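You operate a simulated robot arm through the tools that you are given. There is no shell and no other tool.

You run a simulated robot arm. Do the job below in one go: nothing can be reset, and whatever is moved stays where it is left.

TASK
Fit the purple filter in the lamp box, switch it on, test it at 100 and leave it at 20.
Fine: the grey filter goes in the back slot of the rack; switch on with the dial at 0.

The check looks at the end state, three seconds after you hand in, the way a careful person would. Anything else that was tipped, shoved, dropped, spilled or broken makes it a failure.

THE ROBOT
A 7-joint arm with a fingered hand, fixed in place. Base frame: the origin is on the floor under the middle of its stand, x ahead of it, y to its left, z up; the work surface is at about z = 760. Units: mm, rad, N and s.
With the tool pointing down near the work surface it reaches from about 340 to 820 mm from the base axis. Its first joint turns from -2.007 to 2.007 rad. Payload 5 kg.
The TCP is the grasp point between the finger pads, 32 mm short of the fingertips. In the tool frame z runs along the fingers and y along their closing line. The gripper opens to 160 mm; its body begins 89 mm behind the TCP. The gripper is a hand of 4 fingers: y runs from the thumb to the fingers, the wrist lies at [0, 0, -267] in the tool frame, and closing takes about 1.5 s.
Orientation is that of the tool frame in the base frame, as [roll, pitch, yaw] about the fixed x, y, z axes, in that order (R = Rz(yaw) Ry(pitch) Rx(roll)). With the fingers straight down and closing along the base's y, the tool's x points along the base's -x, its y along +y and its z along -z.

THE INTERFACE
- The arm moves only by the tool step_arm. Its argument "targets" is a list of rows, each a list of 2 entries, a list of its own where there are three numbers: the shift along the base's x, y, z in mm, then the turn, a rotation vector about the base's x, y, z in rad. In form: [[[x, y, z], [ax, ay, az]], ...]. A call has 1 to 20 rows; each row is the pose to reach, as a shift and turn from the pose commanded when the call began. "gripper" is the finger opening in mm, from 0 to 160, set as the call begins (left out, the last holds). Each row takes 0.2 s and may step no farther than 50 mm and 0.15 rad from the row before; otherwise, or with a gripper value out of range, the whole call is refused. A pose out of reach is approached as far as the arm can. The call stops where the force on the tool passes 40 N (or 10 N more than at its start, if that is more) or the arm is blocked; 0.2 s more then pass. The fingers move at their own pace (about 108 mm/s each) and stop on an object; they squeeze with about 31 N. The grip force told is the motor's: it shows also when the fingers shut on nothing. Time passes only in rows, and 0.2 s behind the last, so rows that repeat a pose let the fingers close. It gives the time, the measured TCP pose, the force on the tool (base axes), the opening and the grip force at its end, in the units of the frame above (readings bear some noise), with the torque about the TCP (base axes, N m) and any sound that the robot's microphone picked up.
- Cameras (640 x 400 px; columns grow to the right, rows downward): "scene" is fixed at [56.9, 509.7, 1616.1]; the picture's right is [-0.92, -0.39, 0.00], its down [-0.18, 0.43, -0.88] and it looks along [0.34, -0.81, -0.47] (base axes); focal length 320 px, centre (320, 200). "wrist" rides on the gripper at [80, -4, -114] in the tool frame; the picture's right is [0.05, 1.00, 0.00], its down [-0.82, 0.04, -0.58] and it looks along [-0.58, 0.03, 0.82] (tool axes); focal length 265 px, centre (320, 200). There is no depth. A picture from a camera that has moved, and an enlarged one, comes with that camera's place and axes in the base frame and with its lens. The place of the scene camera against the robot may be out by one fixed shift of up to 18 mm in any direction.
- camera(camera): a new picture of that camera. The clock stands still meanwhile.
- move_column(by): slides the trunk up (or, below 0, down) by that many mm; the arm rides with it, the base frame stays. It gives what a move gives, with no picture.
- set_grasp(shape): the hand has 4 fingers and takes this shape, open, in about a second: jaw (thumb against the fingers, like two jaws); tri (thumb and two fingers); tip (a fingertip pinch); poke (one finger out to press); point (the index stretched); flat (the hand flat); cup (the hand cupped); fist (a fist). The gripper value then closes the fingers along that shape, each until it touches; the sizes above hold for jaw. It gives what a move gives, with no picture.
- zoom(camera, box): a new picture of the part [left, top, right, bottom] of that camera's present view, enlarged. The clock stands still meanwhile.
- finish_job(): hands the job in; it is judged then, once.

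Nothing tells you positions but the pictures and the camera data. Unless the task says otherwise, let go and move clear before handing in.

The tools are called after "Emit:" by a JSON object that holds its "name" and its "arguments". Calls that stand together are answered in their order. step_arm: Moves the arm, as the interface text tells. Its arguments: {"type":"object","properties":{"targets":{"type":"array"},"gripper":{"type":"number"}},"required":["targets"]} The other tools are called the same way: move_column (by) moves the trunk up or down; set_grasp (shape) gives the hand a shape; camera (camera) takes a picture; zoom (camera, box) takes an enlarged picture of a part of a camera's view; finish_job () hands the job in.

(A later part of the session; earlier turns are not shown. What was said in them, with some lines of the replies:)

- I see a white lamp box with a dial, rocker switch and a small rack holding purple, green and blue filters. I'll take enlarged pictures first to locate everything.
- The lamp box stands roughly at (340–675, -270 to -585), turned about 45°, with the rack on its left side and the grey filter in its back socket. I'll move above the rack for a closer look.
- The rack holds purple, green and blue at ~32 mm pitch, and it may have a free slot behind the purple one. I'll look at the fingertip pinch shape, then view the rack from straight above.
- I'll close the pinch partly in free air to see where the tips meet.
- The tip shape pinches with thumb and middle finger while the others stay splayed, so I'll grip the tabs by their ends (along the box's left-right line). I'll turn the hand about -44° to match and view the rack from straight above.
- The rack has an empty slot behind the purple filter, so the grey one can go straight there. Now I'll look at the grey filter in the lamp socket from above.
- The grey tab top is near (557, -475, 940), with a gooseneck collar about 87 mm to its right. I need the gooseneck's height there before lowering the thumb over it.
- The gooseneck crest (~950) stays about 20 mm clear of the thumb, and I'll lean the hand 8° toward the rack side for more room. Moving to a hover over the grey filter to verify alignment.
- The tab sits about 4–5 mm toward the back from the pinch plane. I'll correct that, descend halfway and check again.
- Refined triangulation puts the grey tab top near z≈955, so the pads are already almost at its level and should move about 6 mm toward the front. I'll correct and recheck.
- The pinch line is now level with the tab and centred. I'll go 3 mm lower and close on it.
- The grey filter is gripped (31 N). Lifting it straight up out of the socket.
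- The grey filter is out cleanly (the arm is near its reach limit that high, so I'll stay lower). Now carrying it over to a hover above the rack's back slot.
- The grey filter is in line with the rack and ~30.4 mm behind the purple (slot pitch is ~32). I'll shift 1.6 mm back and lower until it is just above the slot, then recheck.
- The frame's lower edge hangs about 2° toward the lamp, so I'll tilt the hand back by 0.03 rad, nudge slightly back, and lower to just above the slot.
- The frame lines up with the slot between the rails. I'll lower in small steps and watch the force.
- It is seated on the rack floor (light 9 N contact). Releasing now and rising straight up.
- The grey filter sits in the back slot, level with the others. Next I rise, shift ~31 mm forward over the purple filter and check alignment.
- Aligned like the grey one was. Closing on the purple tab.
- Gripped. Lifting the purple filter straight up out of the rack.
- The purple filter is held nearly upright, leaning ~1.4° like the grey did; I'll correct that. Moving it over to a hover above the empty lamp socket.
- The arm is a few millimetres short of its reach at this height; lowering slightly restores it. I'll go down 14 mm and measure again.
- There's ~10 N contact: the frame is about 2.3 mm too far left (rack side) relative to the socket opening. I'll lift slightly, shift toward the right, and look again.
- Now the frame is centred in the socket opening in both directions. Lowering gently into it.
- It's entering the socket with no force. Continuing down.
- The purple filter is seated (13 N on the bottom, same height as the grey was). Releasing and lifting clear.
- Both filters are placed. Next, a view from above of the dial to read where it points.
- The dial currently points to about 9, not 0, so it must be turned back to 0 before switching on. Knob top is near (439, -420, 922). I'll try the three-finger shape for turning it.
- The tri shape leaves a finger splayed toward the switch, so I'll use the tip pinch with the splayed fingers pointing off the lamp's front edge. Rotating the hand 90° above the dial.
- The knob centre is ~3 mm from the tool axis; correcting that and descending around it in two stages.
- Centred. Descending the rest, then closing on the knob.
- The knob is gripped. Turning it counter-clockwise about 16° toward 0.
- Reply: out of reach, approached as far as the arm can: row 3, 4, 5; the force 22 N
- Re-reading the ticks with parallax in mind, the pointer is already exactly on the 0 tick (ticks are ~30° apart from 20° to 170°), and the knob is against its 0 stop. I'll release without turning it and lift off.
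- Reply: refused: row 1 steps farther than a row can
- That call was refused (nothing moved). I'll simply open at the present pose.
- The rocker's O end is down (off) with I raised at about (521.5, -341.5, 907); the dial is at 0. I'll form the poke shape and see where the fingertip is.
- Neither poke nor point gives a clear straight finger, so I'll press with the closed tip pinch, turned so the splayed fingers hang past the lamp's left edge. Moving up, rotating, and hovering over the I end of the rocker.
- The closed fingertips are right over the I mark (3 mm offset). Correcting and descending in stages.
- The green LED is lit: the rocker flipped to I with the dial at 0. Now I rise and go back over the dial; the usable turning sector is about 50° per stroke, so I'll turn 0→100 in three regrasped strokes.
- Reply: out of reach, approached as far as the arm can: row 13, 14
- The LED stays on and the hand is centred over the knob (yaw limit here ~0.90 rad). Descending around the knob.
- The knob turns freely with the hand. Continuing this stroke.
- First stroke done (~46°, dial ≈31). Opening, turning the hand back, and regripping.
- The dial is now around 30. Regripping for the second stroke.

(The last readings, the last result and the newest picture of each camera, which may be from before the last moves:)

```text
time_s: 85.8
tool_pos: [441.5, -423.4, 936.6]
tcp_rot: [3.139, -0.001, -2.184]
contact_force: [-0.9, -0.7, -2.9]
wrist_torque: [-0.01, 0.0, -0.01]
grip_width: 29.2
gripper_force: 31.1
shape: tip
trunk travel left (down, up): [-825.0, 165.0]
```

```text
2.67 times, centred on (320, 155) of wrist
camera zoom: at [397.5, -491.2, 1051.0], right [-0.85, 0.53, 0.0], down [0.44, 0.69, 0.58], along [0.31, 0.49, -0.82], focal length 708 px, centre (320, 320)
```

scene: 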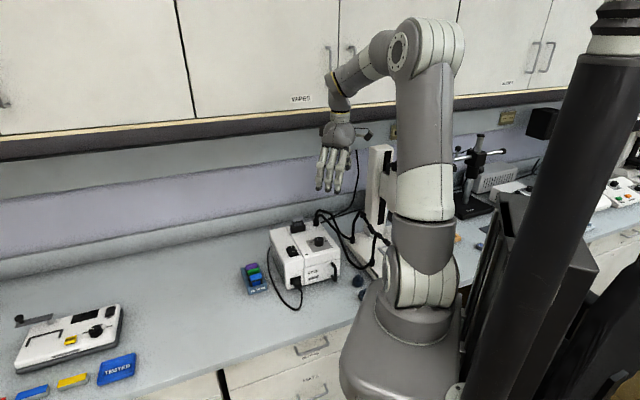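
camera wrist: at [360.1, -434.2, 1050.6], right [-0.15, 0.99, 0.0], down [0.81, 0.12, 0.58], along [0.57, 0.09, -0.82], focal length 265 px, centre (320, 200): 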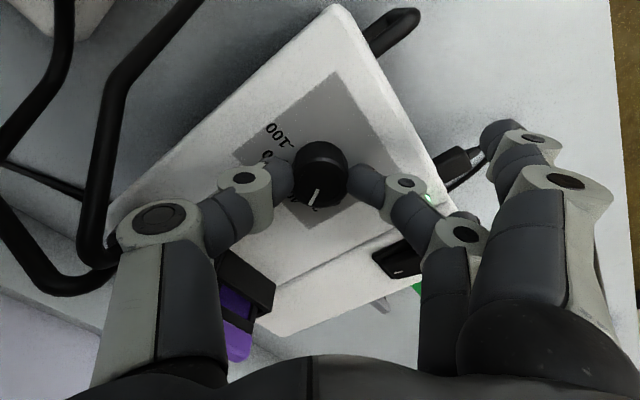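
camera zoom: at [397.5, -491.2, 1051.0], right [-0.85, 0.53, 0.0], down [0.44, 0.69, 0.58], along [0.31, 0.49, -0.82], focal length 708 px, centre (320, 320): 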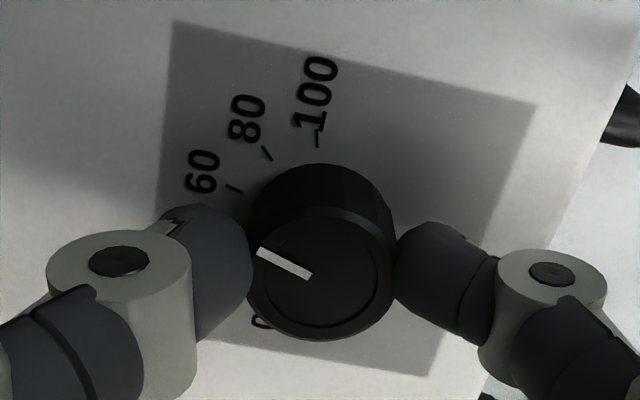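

Dial ≈62. Third stroke.

Emit:
{"name": "step_arm", "arguments": {"targets": [[[0, 0, 0], [0, 0, -0.1]], [[0, 0, 0], [0, 0, -0.2]], [[0, 0, 0], [0, 0, -0.3]], [[0, 0, 0], [0, 0, -0.4]], [[0, 0, 0], [0, 0, -0.5]], [[0, 0, 0], [0, 0, -0.6]], [[0, 0, 0], [0, 0, -0.7]], [[0, 0, 0], [0, 0, -0.8]], [[0, 0, 0], [0, 0, -0.84]], [[0, 0, 0], [0, 0, -0.84]]]}}

Emit:
{"name": "zoom", "arguments": {"camera": "wrist", "box": [200, 80, 440, 230]}}

Emit:
{"name": "step_arm", "arguments": {"targets": [[[0, 0, 0], [0, 0, 0]], [[0, 0, 0], [0, 0, 0]], [[0, 0, 0], [0, 0, 0]], [[0, 0, 0], [0, 0, 0]]], "gripper": 62}}

Emit:
{"name": "step_arm", "arguments": {"targets": [[[0, 0, 0], [0, 0, 0.13]], [[0, 0, 0], [0, 0, 0.26]], [[0, 0, 0], [0, 0, 0.39]], [[0, 0, 0], [0, 0, 0.52]], [[0, 0, 0], [0, 0, 0.65]], [[0, 0, 0], [0, 0, 0.65]]]}}

Emit:
{"name": "zoom", "arguments": {"camera": "wrist", "box": [200, 80, 440, 230]}}

```text
time_s: 88.0
tool_pos: [440.0, -420.4, 935.9]
tcp_rot: [3.137, -0.001, -3.026]
contact_force: [-5.1, -1.3, 5.8]
wrist_torque: [0.03, 0.09, 0.01]
grip_width: 29.2
gripper_force: 30.3
shape: tip
trunk travel left (down, up): [-825.0, 165.0]
```

```text
2.67 times, centred on (320, 155) of wrist
camera zoom: at [360.1, -436.0, 1050.5], right [-0.17, 0.99, 0.0], down [0.81, 0.13, 0.58], along [0.57, 0.1, -0.82], focal length 708 px, centre (320, 320)
```

zoom: 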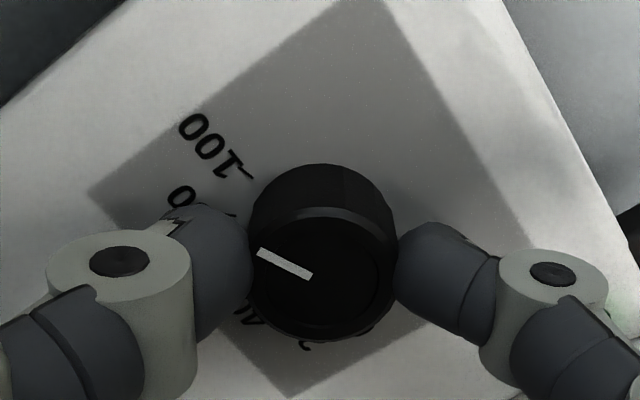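

```text
time_s: 89.0
tool_pos: [440.8, -421.0, 936.8]
tcp_rot: [3.138, -0.002, -3.023]
contact_force: [-0.1, -0.6, 0.6]
wrist_torque: [-0.01, -0.02, 0.02]
grip_width: 61.3
gripper_force: 0.0
shape: tip
trunk travel left (down, up): [-825.0, 165.0]
```

```text
time_s: 90.4
tool_pos: [441.2, -420.8, 936.8]
tcp_rot: [3.136, 0.0, -2.374]
contact_force: [-0.5, 0.2, -0.2]
wrist_torque: [0.03, -0.04, -0.02]
grip_width: 61.2
gripper_force: 0.1
shape: tip
trunk travel left (down, up): [-825.0, 165.0]
```

```text
2.67 times, centred on (320, 155) of wrist
camera zoom: at [385.5, -481.7, 1050.6], right [-0.73, 0.68, 0.0], down [0.56, 0.6, 0.58], along [0.39, 0.42, -0.82], focal length 708 px, centre (320, 320)
```

zoom: 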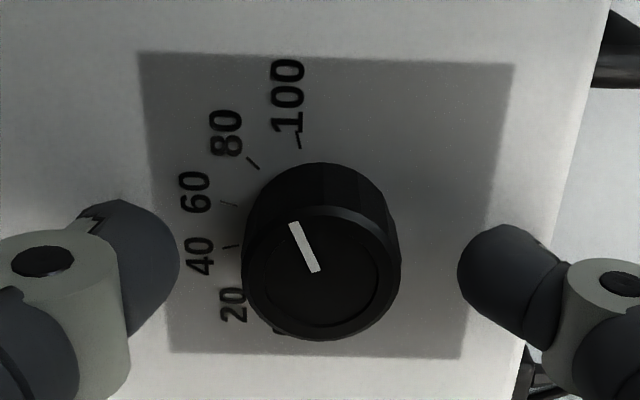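

Dial ≈93–95. A short fourth stroke brings it to 100.

Emit:
{"name": "step_arm", "arguments": {"targets": [[[0, 0, 0], [0, 0, 0]], [[0, 0, 0], [0, 0, 0]], [[0, 0, 0], [0, 0, 0]], [[0, 0, 0], [0, 0, 0]], [[0, 0, 0], [0, 0, 0]], [[0, 0, 0], [0, 0, 0]]], "gripper": 24}}

Emit:
{"name": "step_arm", "arguments": {"targets": [[[0, 0, 0], [0, 0, -0.06]], [[0, 0, 0], [0, 0, -0.12]], [[0, 0, 0], [0, 0, -0.16]], [[0, 0, 0], [0, 0, -0.16]]]}}

Emit:
{"name": "zoom", "arguments": {"camera": "wrist", "box": [200, 80, 440, 230]}}

```text
time_s: 91.8
tool_pos: [440.8, -421.5, 936.2]
tcp_rot: [3.137, -0.001, -2.375]
contact_force: [-0.9, 0.0, -4.2]
wrist_torque: [0.05, 0.02, 0.01]
grip_width: 29.2
gripper_force: 31.2
shape: tip
trunk travel left (down, up): [-825.0, 165.0]
```

```text
time_s: 92.8
tool_pos: [441.1, -421.5, 936.1]
tcp_rot: [3.137, 0.0, -2.536]
contact_force: [-1.1, 0.1, -2.2]
wrist_torque: [0.01, 0.04, 0.04]
grip_width: 29.2
gripper_force: 30.7
shape: tip
trunk travel left (down, up): [-825.0, 165.0]
```

```text
2.67 times, centred on (320, 155) of wrist
camera zoom: at [376.6, -472.0, 1050.3], right [-0.61, 0.79, 0.0], down [0.65, 0.5, 0.58], along [0.45, 0.35, -0.82], focal length 708 px, centre (320, 320)
```

zoom: 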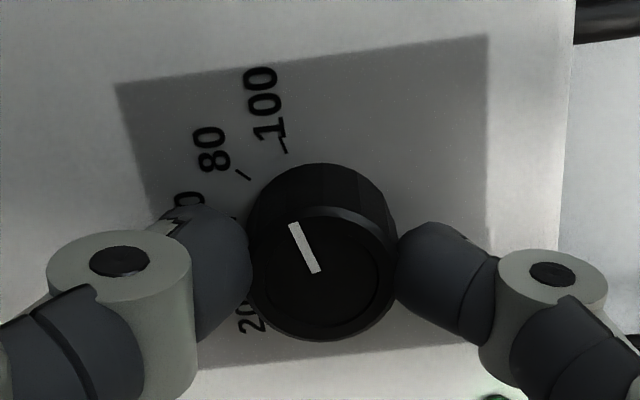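

Emit:
{"name": "step_arm", "arguments": {"targets": [[[0, 0, 0], [0, 0, -0.03]], [[0, 0, 0], [0, 0, -0.05]], [[0, 0, 0], [0, 0, -0.05]]]}}

Emit:
{"name": "zoom", "arguments": {"camera": "wrist", "box": [200, 80, 440, 230]}}

```text
time_s: 93.6
tool_pos: [441.4, -422.0, 935.8]
tcp_rot: [3.137, -0.002, -2.585]
contact_force: [0.9, -0.7, -3.7]
wrist_torque: [-0.02, 0.03, 0.44]
grip_width: 28.8
gripper_force: 30.9
shape: tip
trunk travel left (down, up): [-825.0, 165.0]
```

```text
2.67 times, centred on (320, 155) of wrist
camera zoom: at [374.3, -468.7, 1050.3], right [-0.57, 0.82, 0.0], down [0.67, 0.47, 0.58], along [0.47, 0.33, -0.82], focal length 708 px, centre (320, 320)
```

zoom: 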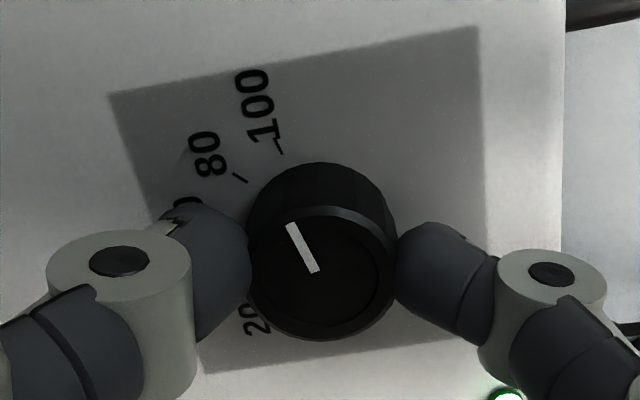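

The end stop at 100 is reached (torque rises, pointer on the 100 tick). Looking at the scene to see the lamp at 100.

Emit:
{"name": "camera", "arguments": {"camera": "scene"}}

Emit:
{"name": "zoom", "arguments": {"camera": "scene", "box": [280, 190, 440, 300]}}

```text
taken
```

scene: 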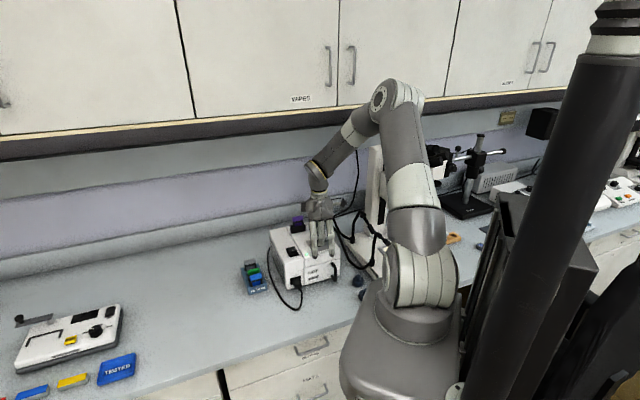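

```text
3.64 times, centred on (360, 245) of scene
camera zoom: at [56.9, 509.7, 1616.1], right [-0.92, -0.39, 0.0], down [-0.18, 0.43, -0.88], along [0.34, -0.81, -0.47], focal length 1165 px, centre (174, 36)
```

zoom: 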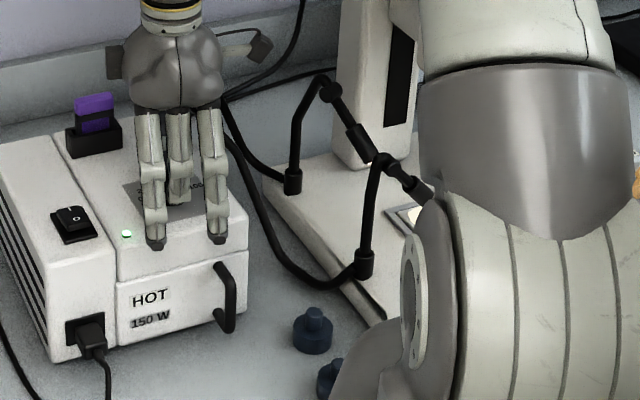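

At 100 the front label changed to HOT, so the lamp is working. Now turning back toward 20, first with the remaining CCW range.

Emit:
{"name": "step_arm", "arguments": {"targets": [[[0, 0, 0], [0, 0, 0.1]], [[0, 0, 0], [0, 0, 0.2]], [[0, 0, 0], [0, 0, 0.3]], [[0, 0, 0], [0, 0, 0.4]], [[0, 0, 0], [0, 0, 0.4]]]}}

Emit:
{"name": "zoom", "arguments": {"camera": "wrist", "box": [200, 80, 440, 230]}}

Emit:
{"name": "step_arm", "arguments": {"targets": [[[0, 0, 0], [0, 0, 0]], [[0, 0, 0], [0, 0, 0]], [[0, 0, 0], [0, 0, 0]], [[0, 0, 0], [0, 0, 0]]], "gripper": 62}}

Emit:
{"name": "step_arm", "arguments": {"targets": [[[0, 0, 0], [0, 0, -0.13]], [[0, 0, 0], [0, 0, -0.26]], [[0, 0, 0], [0, 0, -0.39]], [[0, 0, 0], [0, 0, -0.52]], [[0, 0, 0], [0, 0, -0.65]], [[0, 0, 0], [0, 0, -0.78]], [[0, 0, 0], [0, 0, -0.83]], [[0, 0, 0], [0, 0, -0.83]]]}}

Emit:
{"name": "zoom", "arguments": {"camera": "wrist", "box": [200, 80, 440, 230]}}

```text
time_s: 94.8
tool_pos: [441.7, -419.8, 937.9]
tcp_rot: [3.141, -0.001, -2.185]
contact_force: [1.3, -3.1, -1.6]
wrist_torque: [-0.03, -0.04, 0.0]
grip_width: 29.1
gripper_force: 31.3
shape: tip
trunk travel left (down, up): [-825.0, 165.0]
```

```text
2.67 times, centred on (320, 155) of wrist
camera zoom: at [397.7, -490.9, 1050.5], right [-0.85, 0.53, 0.0], down [0.44, 0.69, 0.58], along [0.3, 0.49, -0.82], focal length 708 px, centre (320, 320)
```

zoom: 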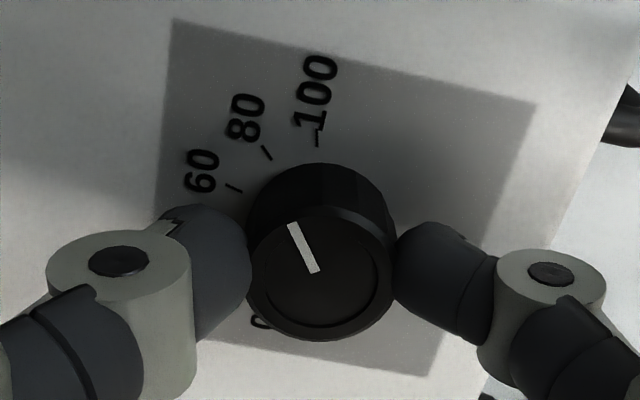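

```text
time_s: 95.8
tool_pos: [441.9, -421.0, 936.5]
tcp_rot: [3.139, -0.004, -2.185]
contact_force: [-0.3, -0.7, -0.2]
wrist_torque: [0.03, -0.01, 0.04]
grip_width: 61.3
gripper_force: 0.0
shape: tip
trunk travel left (down, up): [-825.0, 165.0]
```

```text
time_s: 97.6
tool_pos: [442.2, -422.3, 935.1]
tcp_rot: [3.139, -0.002, -3.017]
contact_force: [-0.6, 0.0, -0.4]
wrist_torque: [0.02, -0.01, 0.01]
grip_width: 61.2
gripper_force: 0.1
shape: tip
trunk travel left (down, up): [-825.0, 165.0]
```

```text
2.67 times, centred on (320, 155) of wrist
camera zoom: at [361.1, -437.1, 1049.9], right [-0.18, 0.98, 0.0], down [0.8, 0.14, 0.58], along [0.57, 0.1, -0.82], focal length 708 px, centre (320, 320)
```

zoom: 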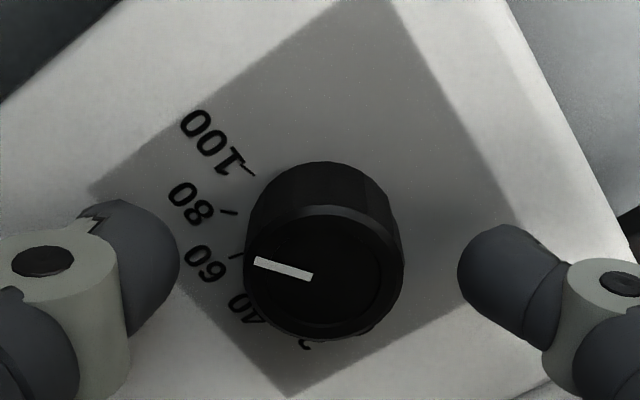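

Dial ≈85. Next CCW stroke.

Emit:
{"name": "step_arm", "arguments": {"targets": [[[0, 0, 0], [0, 0, 0]], [[0, 0, 0], [0, 0, 0]], [[0, 0, 0], [0, 0, 0]], [[0, 0, 0], [0, 0, 0]], [[0, 0, 0], [0, 0, 0]], [[0, 0, 0], [0, 0, 0]]], "gripper": 24}}

Emit:
{"name": "step_arm", "arguments": {"targets": [[[0, 0, 0], [0, 0, 0.1]], [[0, 0, 0], [0, 0, 0.2]], [[0, 0, 0], [0, 0, 0.3]], [[0, 0, 0], [0, 0, 0.4]], [[0, 0, 0], [0, 0, 0.5]], [[0, 0, 0], [0, 0, 0.6]], [[0, 0, 0], [0, 0, 0.7]], [[0, 0, 0], [0, 0, 0.8]], [[0, 0, 0], [0, 0, 0.83]], [[0, 0, 0], [0, 0, 0.83]]]}}

Emit:
{"name": "step_arm", "arguments": {"targets": [[[0, 0, 0], [0, 0, 0]], [[0, 0, 0], [0, 0, 0]], [[0, 0, 0], [0, 0, 0]], [[0, 0, 0], [0, 0, 0]]], "gripper": 62}}

Emit:
{"name": "zoom", "arguments": {"camera": "wrist", "box": [200, 80, 440, 230]}}

```text
time_s: 99.0
tool_pos: [441.0, -421.8, 935.0]
tcp_rot: [3.137, -0.002, -3.015]
contact_force: [-0.7, 0.6, -3.6]
wrist_torque: [-0.01, 0.04, -0.01]
grip_width: 29.1
gripper_force: 31.1
shape: tip
trunk travel left (down, up): [-825.0, 165.0]
```

```text
time_s: 101.2
tool_pos: [441.4, -421.6, 936.5]
tcp_rot: [3.141, -0.001, -2.183]
contact_force: [5.2, -0.3, -8.5]
wrist_torque: [0.0, -0.06, 0.02]
grip_width: 28.9
gripper_force: 31.4
shape: tip
trunk travel left (down, up): [-825.0, 165.0]
```

```text
time_s: 102.2
tool_pos: [440.6, -421.8, 936.8]
tcp_rot: [3.138, -0.002, -2.184]
contact_force: [0.0, 0.8, 0.6]
wrist_torque: [0.0, -0.01, -0.02]
grip_width: 61.2
gripper_force: 0.0
shape: tip
trunk travel left (down, up): [-825.0, 165.0]
```

```text
2.67 times, centred on (320, 155) of wrist
camera zoom: at [397.2, -490.5, 1050.5], right [-0.85, 0.53, 0.0], down [0.44, 0.69, 0.58], along [0.3, 0.49, -0.82], focal length 708 px, centre (320, 320)
```

zoom: 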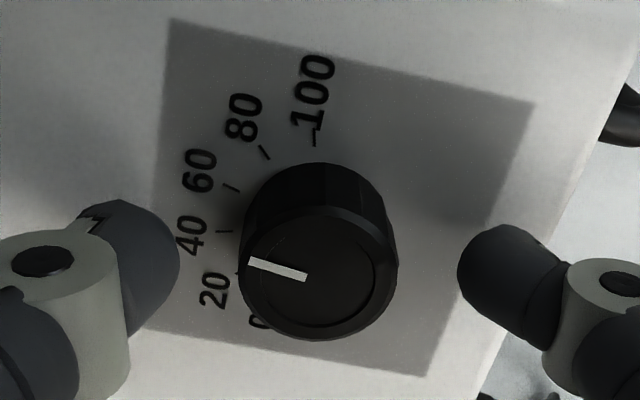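

Dial ≈52. One more stroke, stopping short of 20 for a visual check.

Emit:
{"name": "step_arm", "arguments": {"targets": [[[0, 0, 0], [0, 0, -0.13]], [[0, 0, 0], [0, 0, -0.26]], [[0, 0, 0], [0, 0, -0.39]], [[0, 0, 0], [0, 0, -0.52]], [[0, 0, 0], [0, 0, -0.65]], [[0, 0, 0], [0, 0, -0.78]], [[0, 0, 0], [0, 0, -0.84]], [[0, 0, 0], [0, 0, -0.84]]]}}

Emit:
{"name": "step_arm", "arguments": {"targets": [[[0, 0, 0], [0, 0, 0]], [[0, 0, 0], [0, 0, 0]], [[0, 0, 0], [0, 0, 0]], [[0, 0, 0], [0, 0, 0]], [[0, 0, 0], [0, 0, 0]], [[0, 0, 0], [0, 0, 0]]], "gripper": 24}}

Emit:
{"name": "step_arm", "arguments": {"targets": [[[0, 0, 0], [0, 0, 0.1]], [[0, 0, 0], [0, 0, 0.2]], [[0, 0, 0], [0, 0, 0.3]], [[0, 0, 0], [0, 0, 0.4]], [[0, 0, 0], [0, 0, 0.5]], [[0, 0, 0], [0, 0, 0.6]], [[0, 0, 0], [0, 0, 0.7]], [[0, 0, 0], [0, 0, 0.74]], [[0, 0, 0], [0, 0, 0.74]]]}}

Emit:
{"name": "step_arm", "arguments": {"targets": [[[0, 0, 0], [0, 0, 0]], [[0, 0, 0], [0, 0, 0]], [[0, 0, 0], [0, 0, 0]], [[0, 0, 0], [0, 0, 0]]], "gripper": 62}}

Emit:
{"name": "zoom", "arguments": {"camera": "wrist", "box": [200, 80, 440, 230]}}

```text
time_s: 104.0
tool_pos: [440.4, -422.2, 936.0]
tcp_rot: [3.138, -0.004, -3.026]
contact_force: [-0.4, 1.1, 0.0]
wrist_torque: [0.02, 0.03, -0.02]
grip_width: 61.4
gripper_force: 0.1
shape: tip
trunk travel left (down, up): [-825.0, 165.0]
```

```text
time_s: 105.4
tool_pos: [441.1, -422.7, 935.8]
tcp_rot: [3.136, -0.002, -3.025]
contact_force: [-0.3, 1.2, -4.4]
wrist_torque: [0.1, 0.01, -0.04]
grip_width: 29.0
gripper_force: 31.1
shape: tip
trunk travel left (down, up): [-825.0, 165.0]
```

```text
time_s: 107.4
tool_pos: [441.3, -421.5, 935.5]
tcp_rot: [3.139, -0.001, -2.283]
contact_force: [1.4, -2.6, -6.9]
wrist_torque: [-0.02, -0.04, 0.02]
grip_width: 29.0
gripper_force: 31.2
shape: tip
trunk travel left (down, up): [-825.0, 165.0]
```

```text
time_s: 108.4
tool_pos: [441.0, -422.8, 936.2]
tcp_rot: [3.136, -0.002, -2.286]
contact_force: [0.3, 0.2, -0.3]
wrist_torque: [0.0, 0.05, -0.01]
grip_width: 61.3
gripper_force: 0.0
shape: tip
trunk travel left (down, up): [-825.0, 165.0]
```

```text
2.67 times, centred on (320, 155) of wrist
camera zoom: at [390.8, -486.1, 1051.0], right [-0.79, 0.61, 0.0], down [0.5, 0.64, 0.58], along [0.35, 0.46, -0.82], focal length 708 px, centre (320, 320)
```

zoom: 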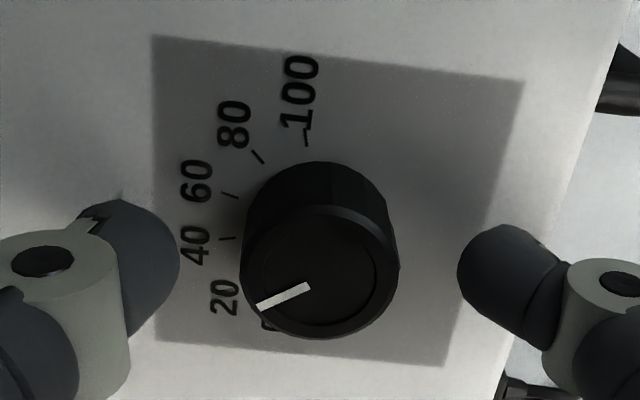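

Emit:
{"name": "zoom", "arguments": {"camera": "wrist", "box": [270, 130, 360, 210]}}

Emit:
{"name": "zoom", "arguments": {"camera": "scene", "box": [305, 225, 345, 255]}}

```text
5.00 times, centred on (315, 170) of wrist
camera zoom: at [390.8, -486.1, 1051.0], right [-0.79, 0.61, 0.0], down [0.5, 0.64, 0.58], along [0.35, 0.46, -0.82], focal length 1327 px, centre (345, 350)
```

zoom: 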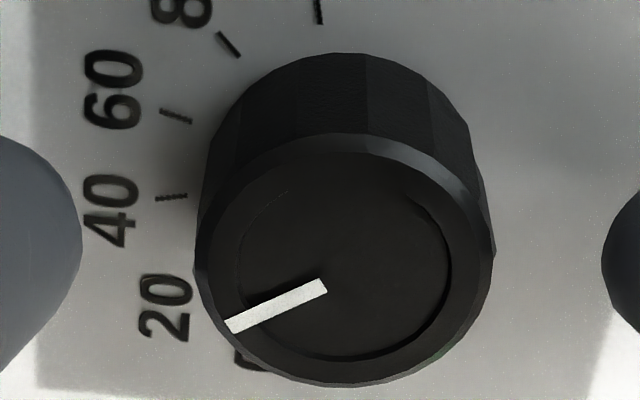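

```text
13.33 times, centred on (325, 240) of scene
camera zoom: at [56.9, 509.7, 1616.1], right [-0.92, -0.39, 0.0], down [-0.18, 0.43, -0.88], along [0.34, -0.81, -0.47], focal length 4271 px, centre (253, -333)
```

zoom: 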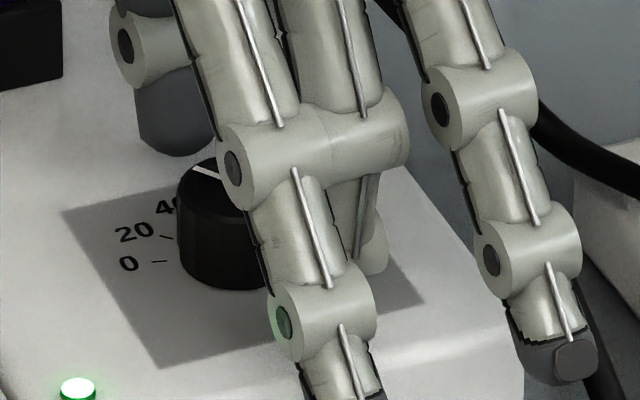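

The pointer reads about 28, so ~11.5° more CCW is needed. I'll back the hand off, regrip and turn 0.2 rad.

Emit:
{"name": "step_arm", "arguments": {"targets": [[[0, 0, 0], [0, 0, -0.1]], [[0, 0, 0], [0, 0, -0.2]], [[0, 0, 0], [0, 0, -0.3]], [[0, 0, 0], [0, 0, -0.3]]]}}

Emit:
{"name": "step_arm", "arguments": {"targets": [[[0, 0, 0], [0, 0, 0]], [[0, 0, 0], [0, 0, 0]], [[0, 0, 0], [0, 0, 0]], [[0, 0, 0], [0, 0, 0]], [[0, 0, 0], [0, 0, 0]], [[0, 0, 0], [0, 0, 0]]], "gripper": 24}}

Emit:
{"name": "step_arm", "arguments": {"targets": [[[0, 0, 0], [0, 0, 0.07]], [[0, 0, 0], [0, 0, 0.14]], [[0, 0, 0], [0, 0, 0.2]], [[0, 0, 0], [0, 0, 0.2]]]}}

Emit:
{"name": "step_arm", "arguments": {"targets": [[[0, 0, 0], [0, 0, 0]], [[0, 0, 0], [0, 0, 0]], [[0, 0, 0], [0, 0, 0]], [[0, 0, 0], [0, 0, 0]]], "gripper": 62}}

Emit:
{"name": "zoom", "arguments": {"camera": "wrist", "box": [270, 130, 360, 210]}}

```text
time_s: 109.4
tool_pos: [440.3, -421.9, 935.5]
tcp_rot: [3.137, -0.001, -2.586]
contact_force: [-0.4, 0.3, -0.2]
wrist_torque: [0.03, 0.02, 0.02]
grip_width: 61.6
gripper_force: 0.0
shape: tip
trunk travel left (down, up): [-825.0, 165.0]
```

```text
time_s: 110.8
tool_pos: [440.9, -421.6, 936.4]
tcp_rot: [3.137, -0.002, -2.584]
contact_force: [0.0, 0.3, -4.2]
wrist_torque: [0.03, 0.03, 0.01]
grip_width: 28.7
gripper_force: 31.1
shape: tip
trunk travel left (down, up): [-825.0, 165.0]
```

```text
time_s: 111.8
tool_pos: [442.4, -422.5, 936.5]
tcp_rot: [3.138, -0.002, -2.384]
contact_force: [1.0, -0.7, -3.2]
wrist_torque: [0.02, 0.01, 0.01]
grip_width: 28.9
gripper_force: 31.0
shape: tip
trunk travel left (down, up): [-825.0, 165.0]
```

```text
time_s: 112.8
tool_pos: [442.2, -421.4, 937.9]
tcp_rot: [3.138, -0.003, -2.385]
contact_force: [0.7, 1.2, 0.6]
wrist_torque: [0.02, -0.01, -0.02]
grip_width: 61.2
gripper_force: 0.1
shape: tip
trunk travel left (down, up): [-825.0, 165.0]
```

```text
5.00 times, centred on (315, 170) of wrist
camera zoom: at [384.6, -480.9, 1051.0], right [-0.72, 0.69, 0.0], down [0.57, 0.59, 0.58], along [0.4, 0.42, -0.82], focal length 1327 px, centre (345, 350)
```

zoom: 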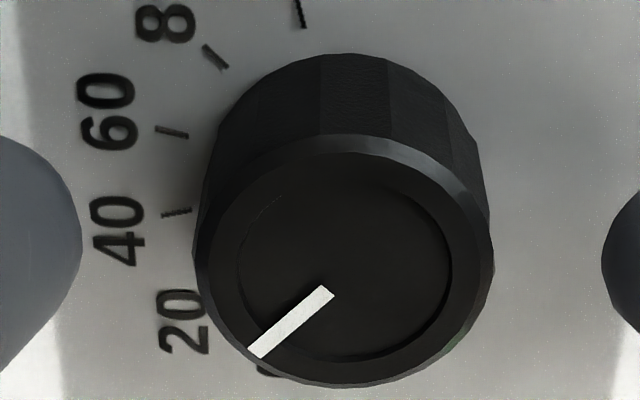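

The pointer now computes to about 19–20. Rising and viewing from overhead to verify against the ticks.

Emit:
{"name": "step_arm", "arguments": {"targets": [[[0, 0, 15], [0, 0, 0]], [[0, 0, 35], [0, 0, 0]], [[0, 0, 60], [0, 0, 0]], [[0, 0, 90], [0, 0, 0]]]}}

Emit:
{"name": "step_arm", "arguments": {"targets": [[[3, -3, 0], [0, 0, -0.14]], [[6, -6, 0], [0, 0, -0.28]], [[9, -9, 0], [0, 0, -0.42]], [[12, -11, 0], [0, 0, -0.56]], [[15, -14, 0], [0, 0, -0.7]], [[18, -17, 0], [0, 0, -0.84]], [[21, -19, 0], [0, 0, -0.98]], [[24, -22, 0], [0, 0, -1.12]], [[26, -24, 0], [0, 0, -1.26]], [[28, -26, 0], [0, 0, -1.4]], [[28, -26, 0], [0, 0, -1.52]], [[28, -26, 0], [0, 0, -1.52]]]}}

Emit:
{"name": "camera", "arguments": {"camera": "wrist"}}

Emit:
{"name": "zoom", "arguments": {"camera": "wrist", "box": [260, 30, 380, 130]}}

Emit:
{"name": "zoom", "arguments": {"camera": "scene", "box": [230, 195, 350, 295]}}

```text
time_s: 113.8
tool_pos: [439.6, -424.7, 1028.0]
tcp_rot: [3.137, 0.001, -2.384]
contact_force: [0.4, 0.4, -0.1]
wrist_torque: [-0.03, -0.02, -0.01]
grip_width: 61.4
gripper_force: 0.0
shape: tip
trunk travel left (down, up): [-825.0, 165.0]
```

```text
time_s: 116.4
tool_pos: [469.3, -447.5, 1025.8]
tcp_rot: [3.138, -0.002, 2.376]
contact_force: [-0.6, 0.1, 1.0]
wrist_torque: [-0.02, -0.03, -0.03]
grip_width: 61.2
gripper_force: 0.1
shape: tip
trunk travel left (down, up): [-825.0, 165.0]
```

```text
taken
camera wrist: at [407.2, -395.9, 1140.5], right [0.65, 0.76, 0.0], down [0.62, -0.54, 0.58], along [0.44, -0.38, -0.82], focal length 265 px, centre (320, 200)
```

wrist: 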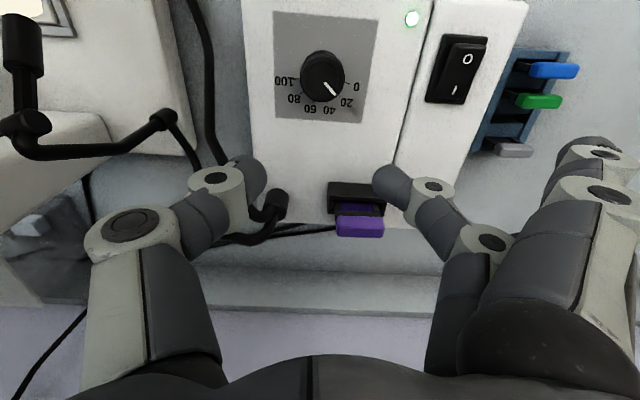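

```text
4.00 times, centred on (320, 80) of wrist
camera zoom: at [407.2, -395.9, 1140.5], right [0.65, 0.76, 0.0], down [0.62, -0.54, 0.58], along [0.44, -0.38, -0.82], focal length 1062 px, centre (320, 680)
```

zoom: 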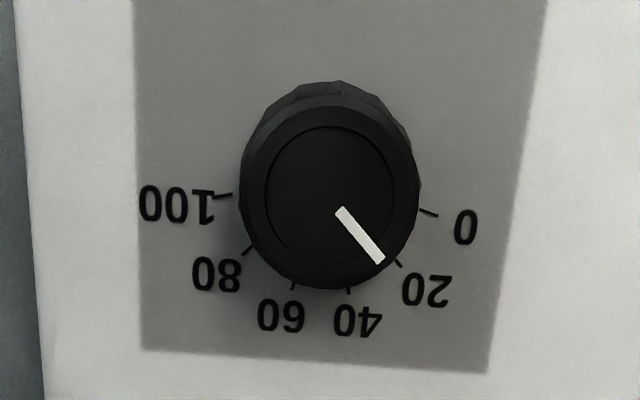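

```text
4.00 times, centred on (290, 245) of scene
camera zoom: at [56.9, 509.7, 1616.1], right [-0.92, -0.39, 0.0], down [-0.18, 0.43, -0.88], along [0.34, -0.81, -0.47], focal length 1281 px, centre (440, 20)
```

zoom: 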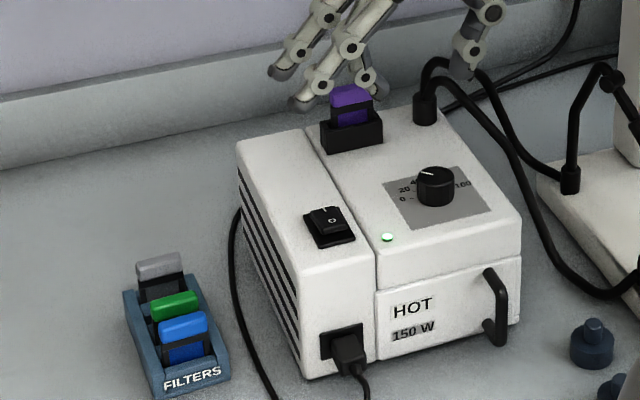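

From overhead the pointer lines up with the 20 tick (≈20). I'll check both filters once more and look at the overall state.

Emit:
{"name": "zoom", "arguments": {"camera": "wrist", "box": [460, 30, 600, 170]}}

Emit:
{"name": "zoom", "arguments": {"camera": "wrist", "box": [300, 160, 420, 250]}}

Emit:
{"name": "zoom", "arguments": {"camera": "scene", "box": [240, 205, 340, 290]}}

```text
2.86 times, centred on (530, 100) of wrist
camera zoom: at [407.2, -395.9, 1140.5], right [0.65, 0.76, 0.0], down [0.62, -0.54, 0.58], along [0.44, -0.38, -0.82], focal length 758 px, centre (-280, 486)
```

zoom: 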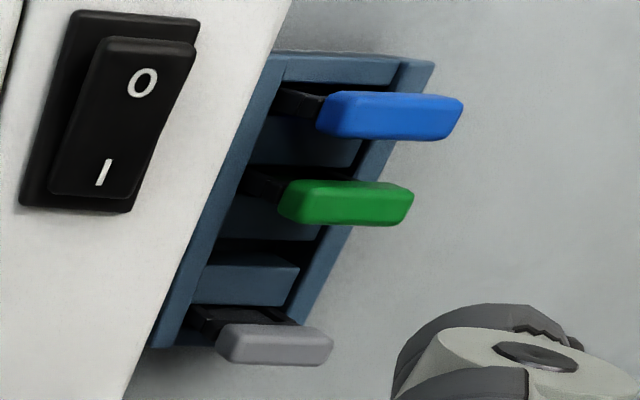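

```text
4.44 times, centred on (360, 205) of wrist
camera zoom: at [407.2, -395.9, 1140.5], right [0.65, 0.76, 0.0], down [0.62, -0.54, 0.58], along [0.44, -0.38, -0.82], focal length 1180 px, centre (142, 178)
```

zoom: 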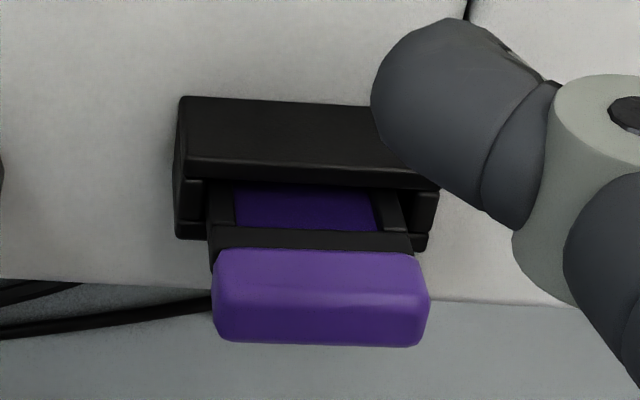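

```text
4.71 times, centred on (290, 248) of scene
camera zoom: at [56.9, 509.7, 1616.1], right [-0.92, -0.39, 0.0], down [-0.18, 0.43, -0.88], along [0.34, -0.81, -0.47], focal length 1507 px, centre (461, -24)
```

zoom: 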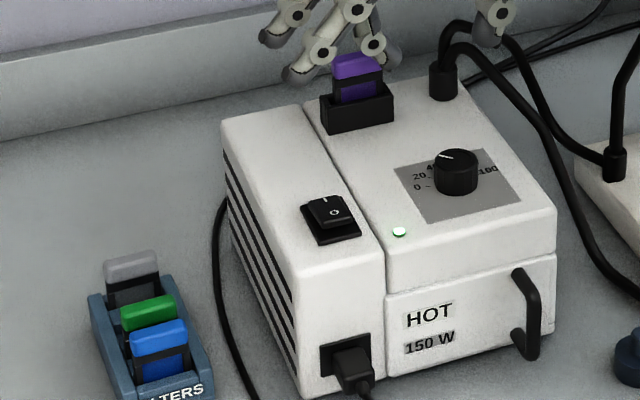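

All as required: purple in the lamp, grey in the back slot, switch on I with the LED lit, dial at 20. Moving the hand up and clear.

Emit:
{"name": "step_arm", "arguments": {"targets": [[[-10, 5, 40], [0, 0, 0]], [[-25, 10, 80], [0, 0, 0]], [[-40, 15, 120], [0, 0, 0]], [[-60, 20, 155], [0, 0, 0]], [[-80, 25, 185], [0, 0, 0]], [[-80, 25, 185], [0, 0, 0]]]}}

Emit:
{"name": "camera", "arguments": {"camera": "scene"}}

Emit:
{"name": "zoom", "arguments": {"camera": "scene", "box": [300, 215, 350, 255]}}

Emit:
{"name": "camera", "arguments": {"camera": "wrist"}}

```text
time_s: 117.8
tool_pos: [389.4, -423.8, 1212.1]
tcp_rot: [3.138, -0.002, 2.379]
contact_force: [-0.2, 0.0, -0.2]
wrist_torque: [0.03, 0.01, 0.04]
grip_width: 61.5
gripper_force: 0.0
shape: tip
trunk travel left (down, up): [-825.0, 165.0]
```

```text
taken
```

scene: 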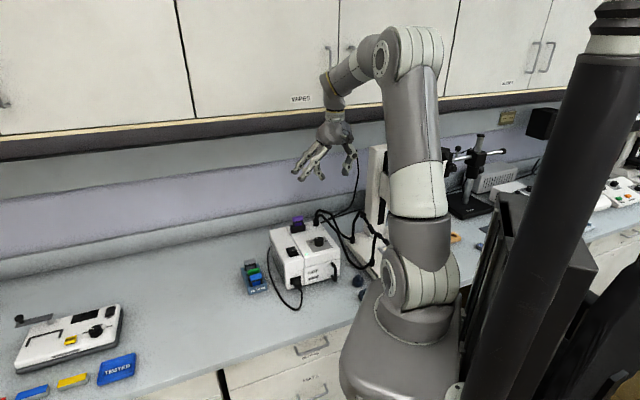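

```text
10.00 times, centred on (325, 235) of scene
camera zoom: at [56.9, 509.7, 1616.1], right [-0.92, -0.39, 0.0], down [-0.18, 0.43, -0.88], along [0.34, -0.81, -0.47], focal length 3203 px, centre (270, -150)
```

zoom: 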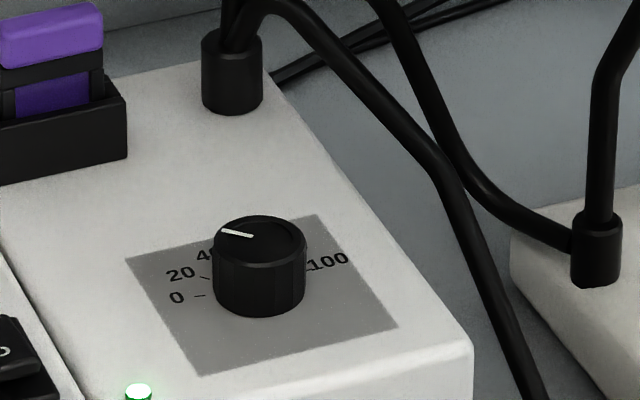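

```text
taken
camera wrist: at [327.5, -372.6, 1325.8], right [0.65, 0.76, 0.0], down [0.62, -0.54, 0.58], along [0.44, -0.37, -0.82], focal length 265 px, centre (320, 200)
```

wrist: 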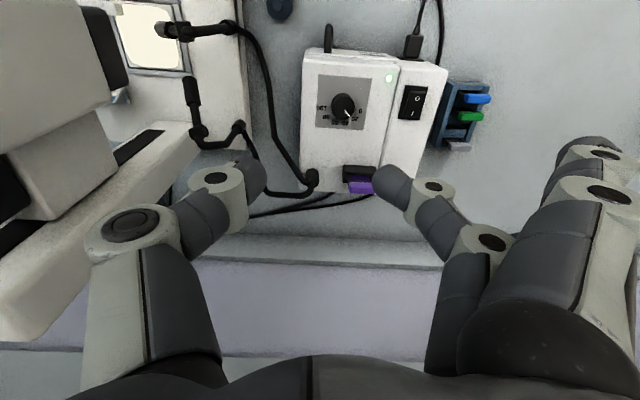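

The lamp is lit, the dial pointer matches the 20 direction in both cameras, both filters are seated and the hand is clear. Handing in.

Emit:
{"name": "finish_job", "arguments": {}}

```text
The job is handed in.
```

The job is handed in, with everything you asked for in place in the last camera views; I haven't seen the result of the check.

- **Filters:** The purple filter is seated in the lamp box. The grey one is in the rack's back slot, behind the slot the purple one came out of.
- **Switching on:** The dial was already at its 0 stop, so I switched on from there and the green light came on. Before that I misread the dial as 9, gripped the knob and pushed it against the 0 stop. It didn't move, and nothing looked damaged.
- **Test at 100:** I turned the dial to its end stop at 100, and the front label changed from COOL to HOT. It still read HOT in the last close view of that label, after I had turned the dial down to 20.
- **Final setting:** The dial is at 20, to within about one unit, judged from both cameras. The lamp is on.

Nothing else was tipped or knocked in the final pictures, and the hand is clear of the bench.
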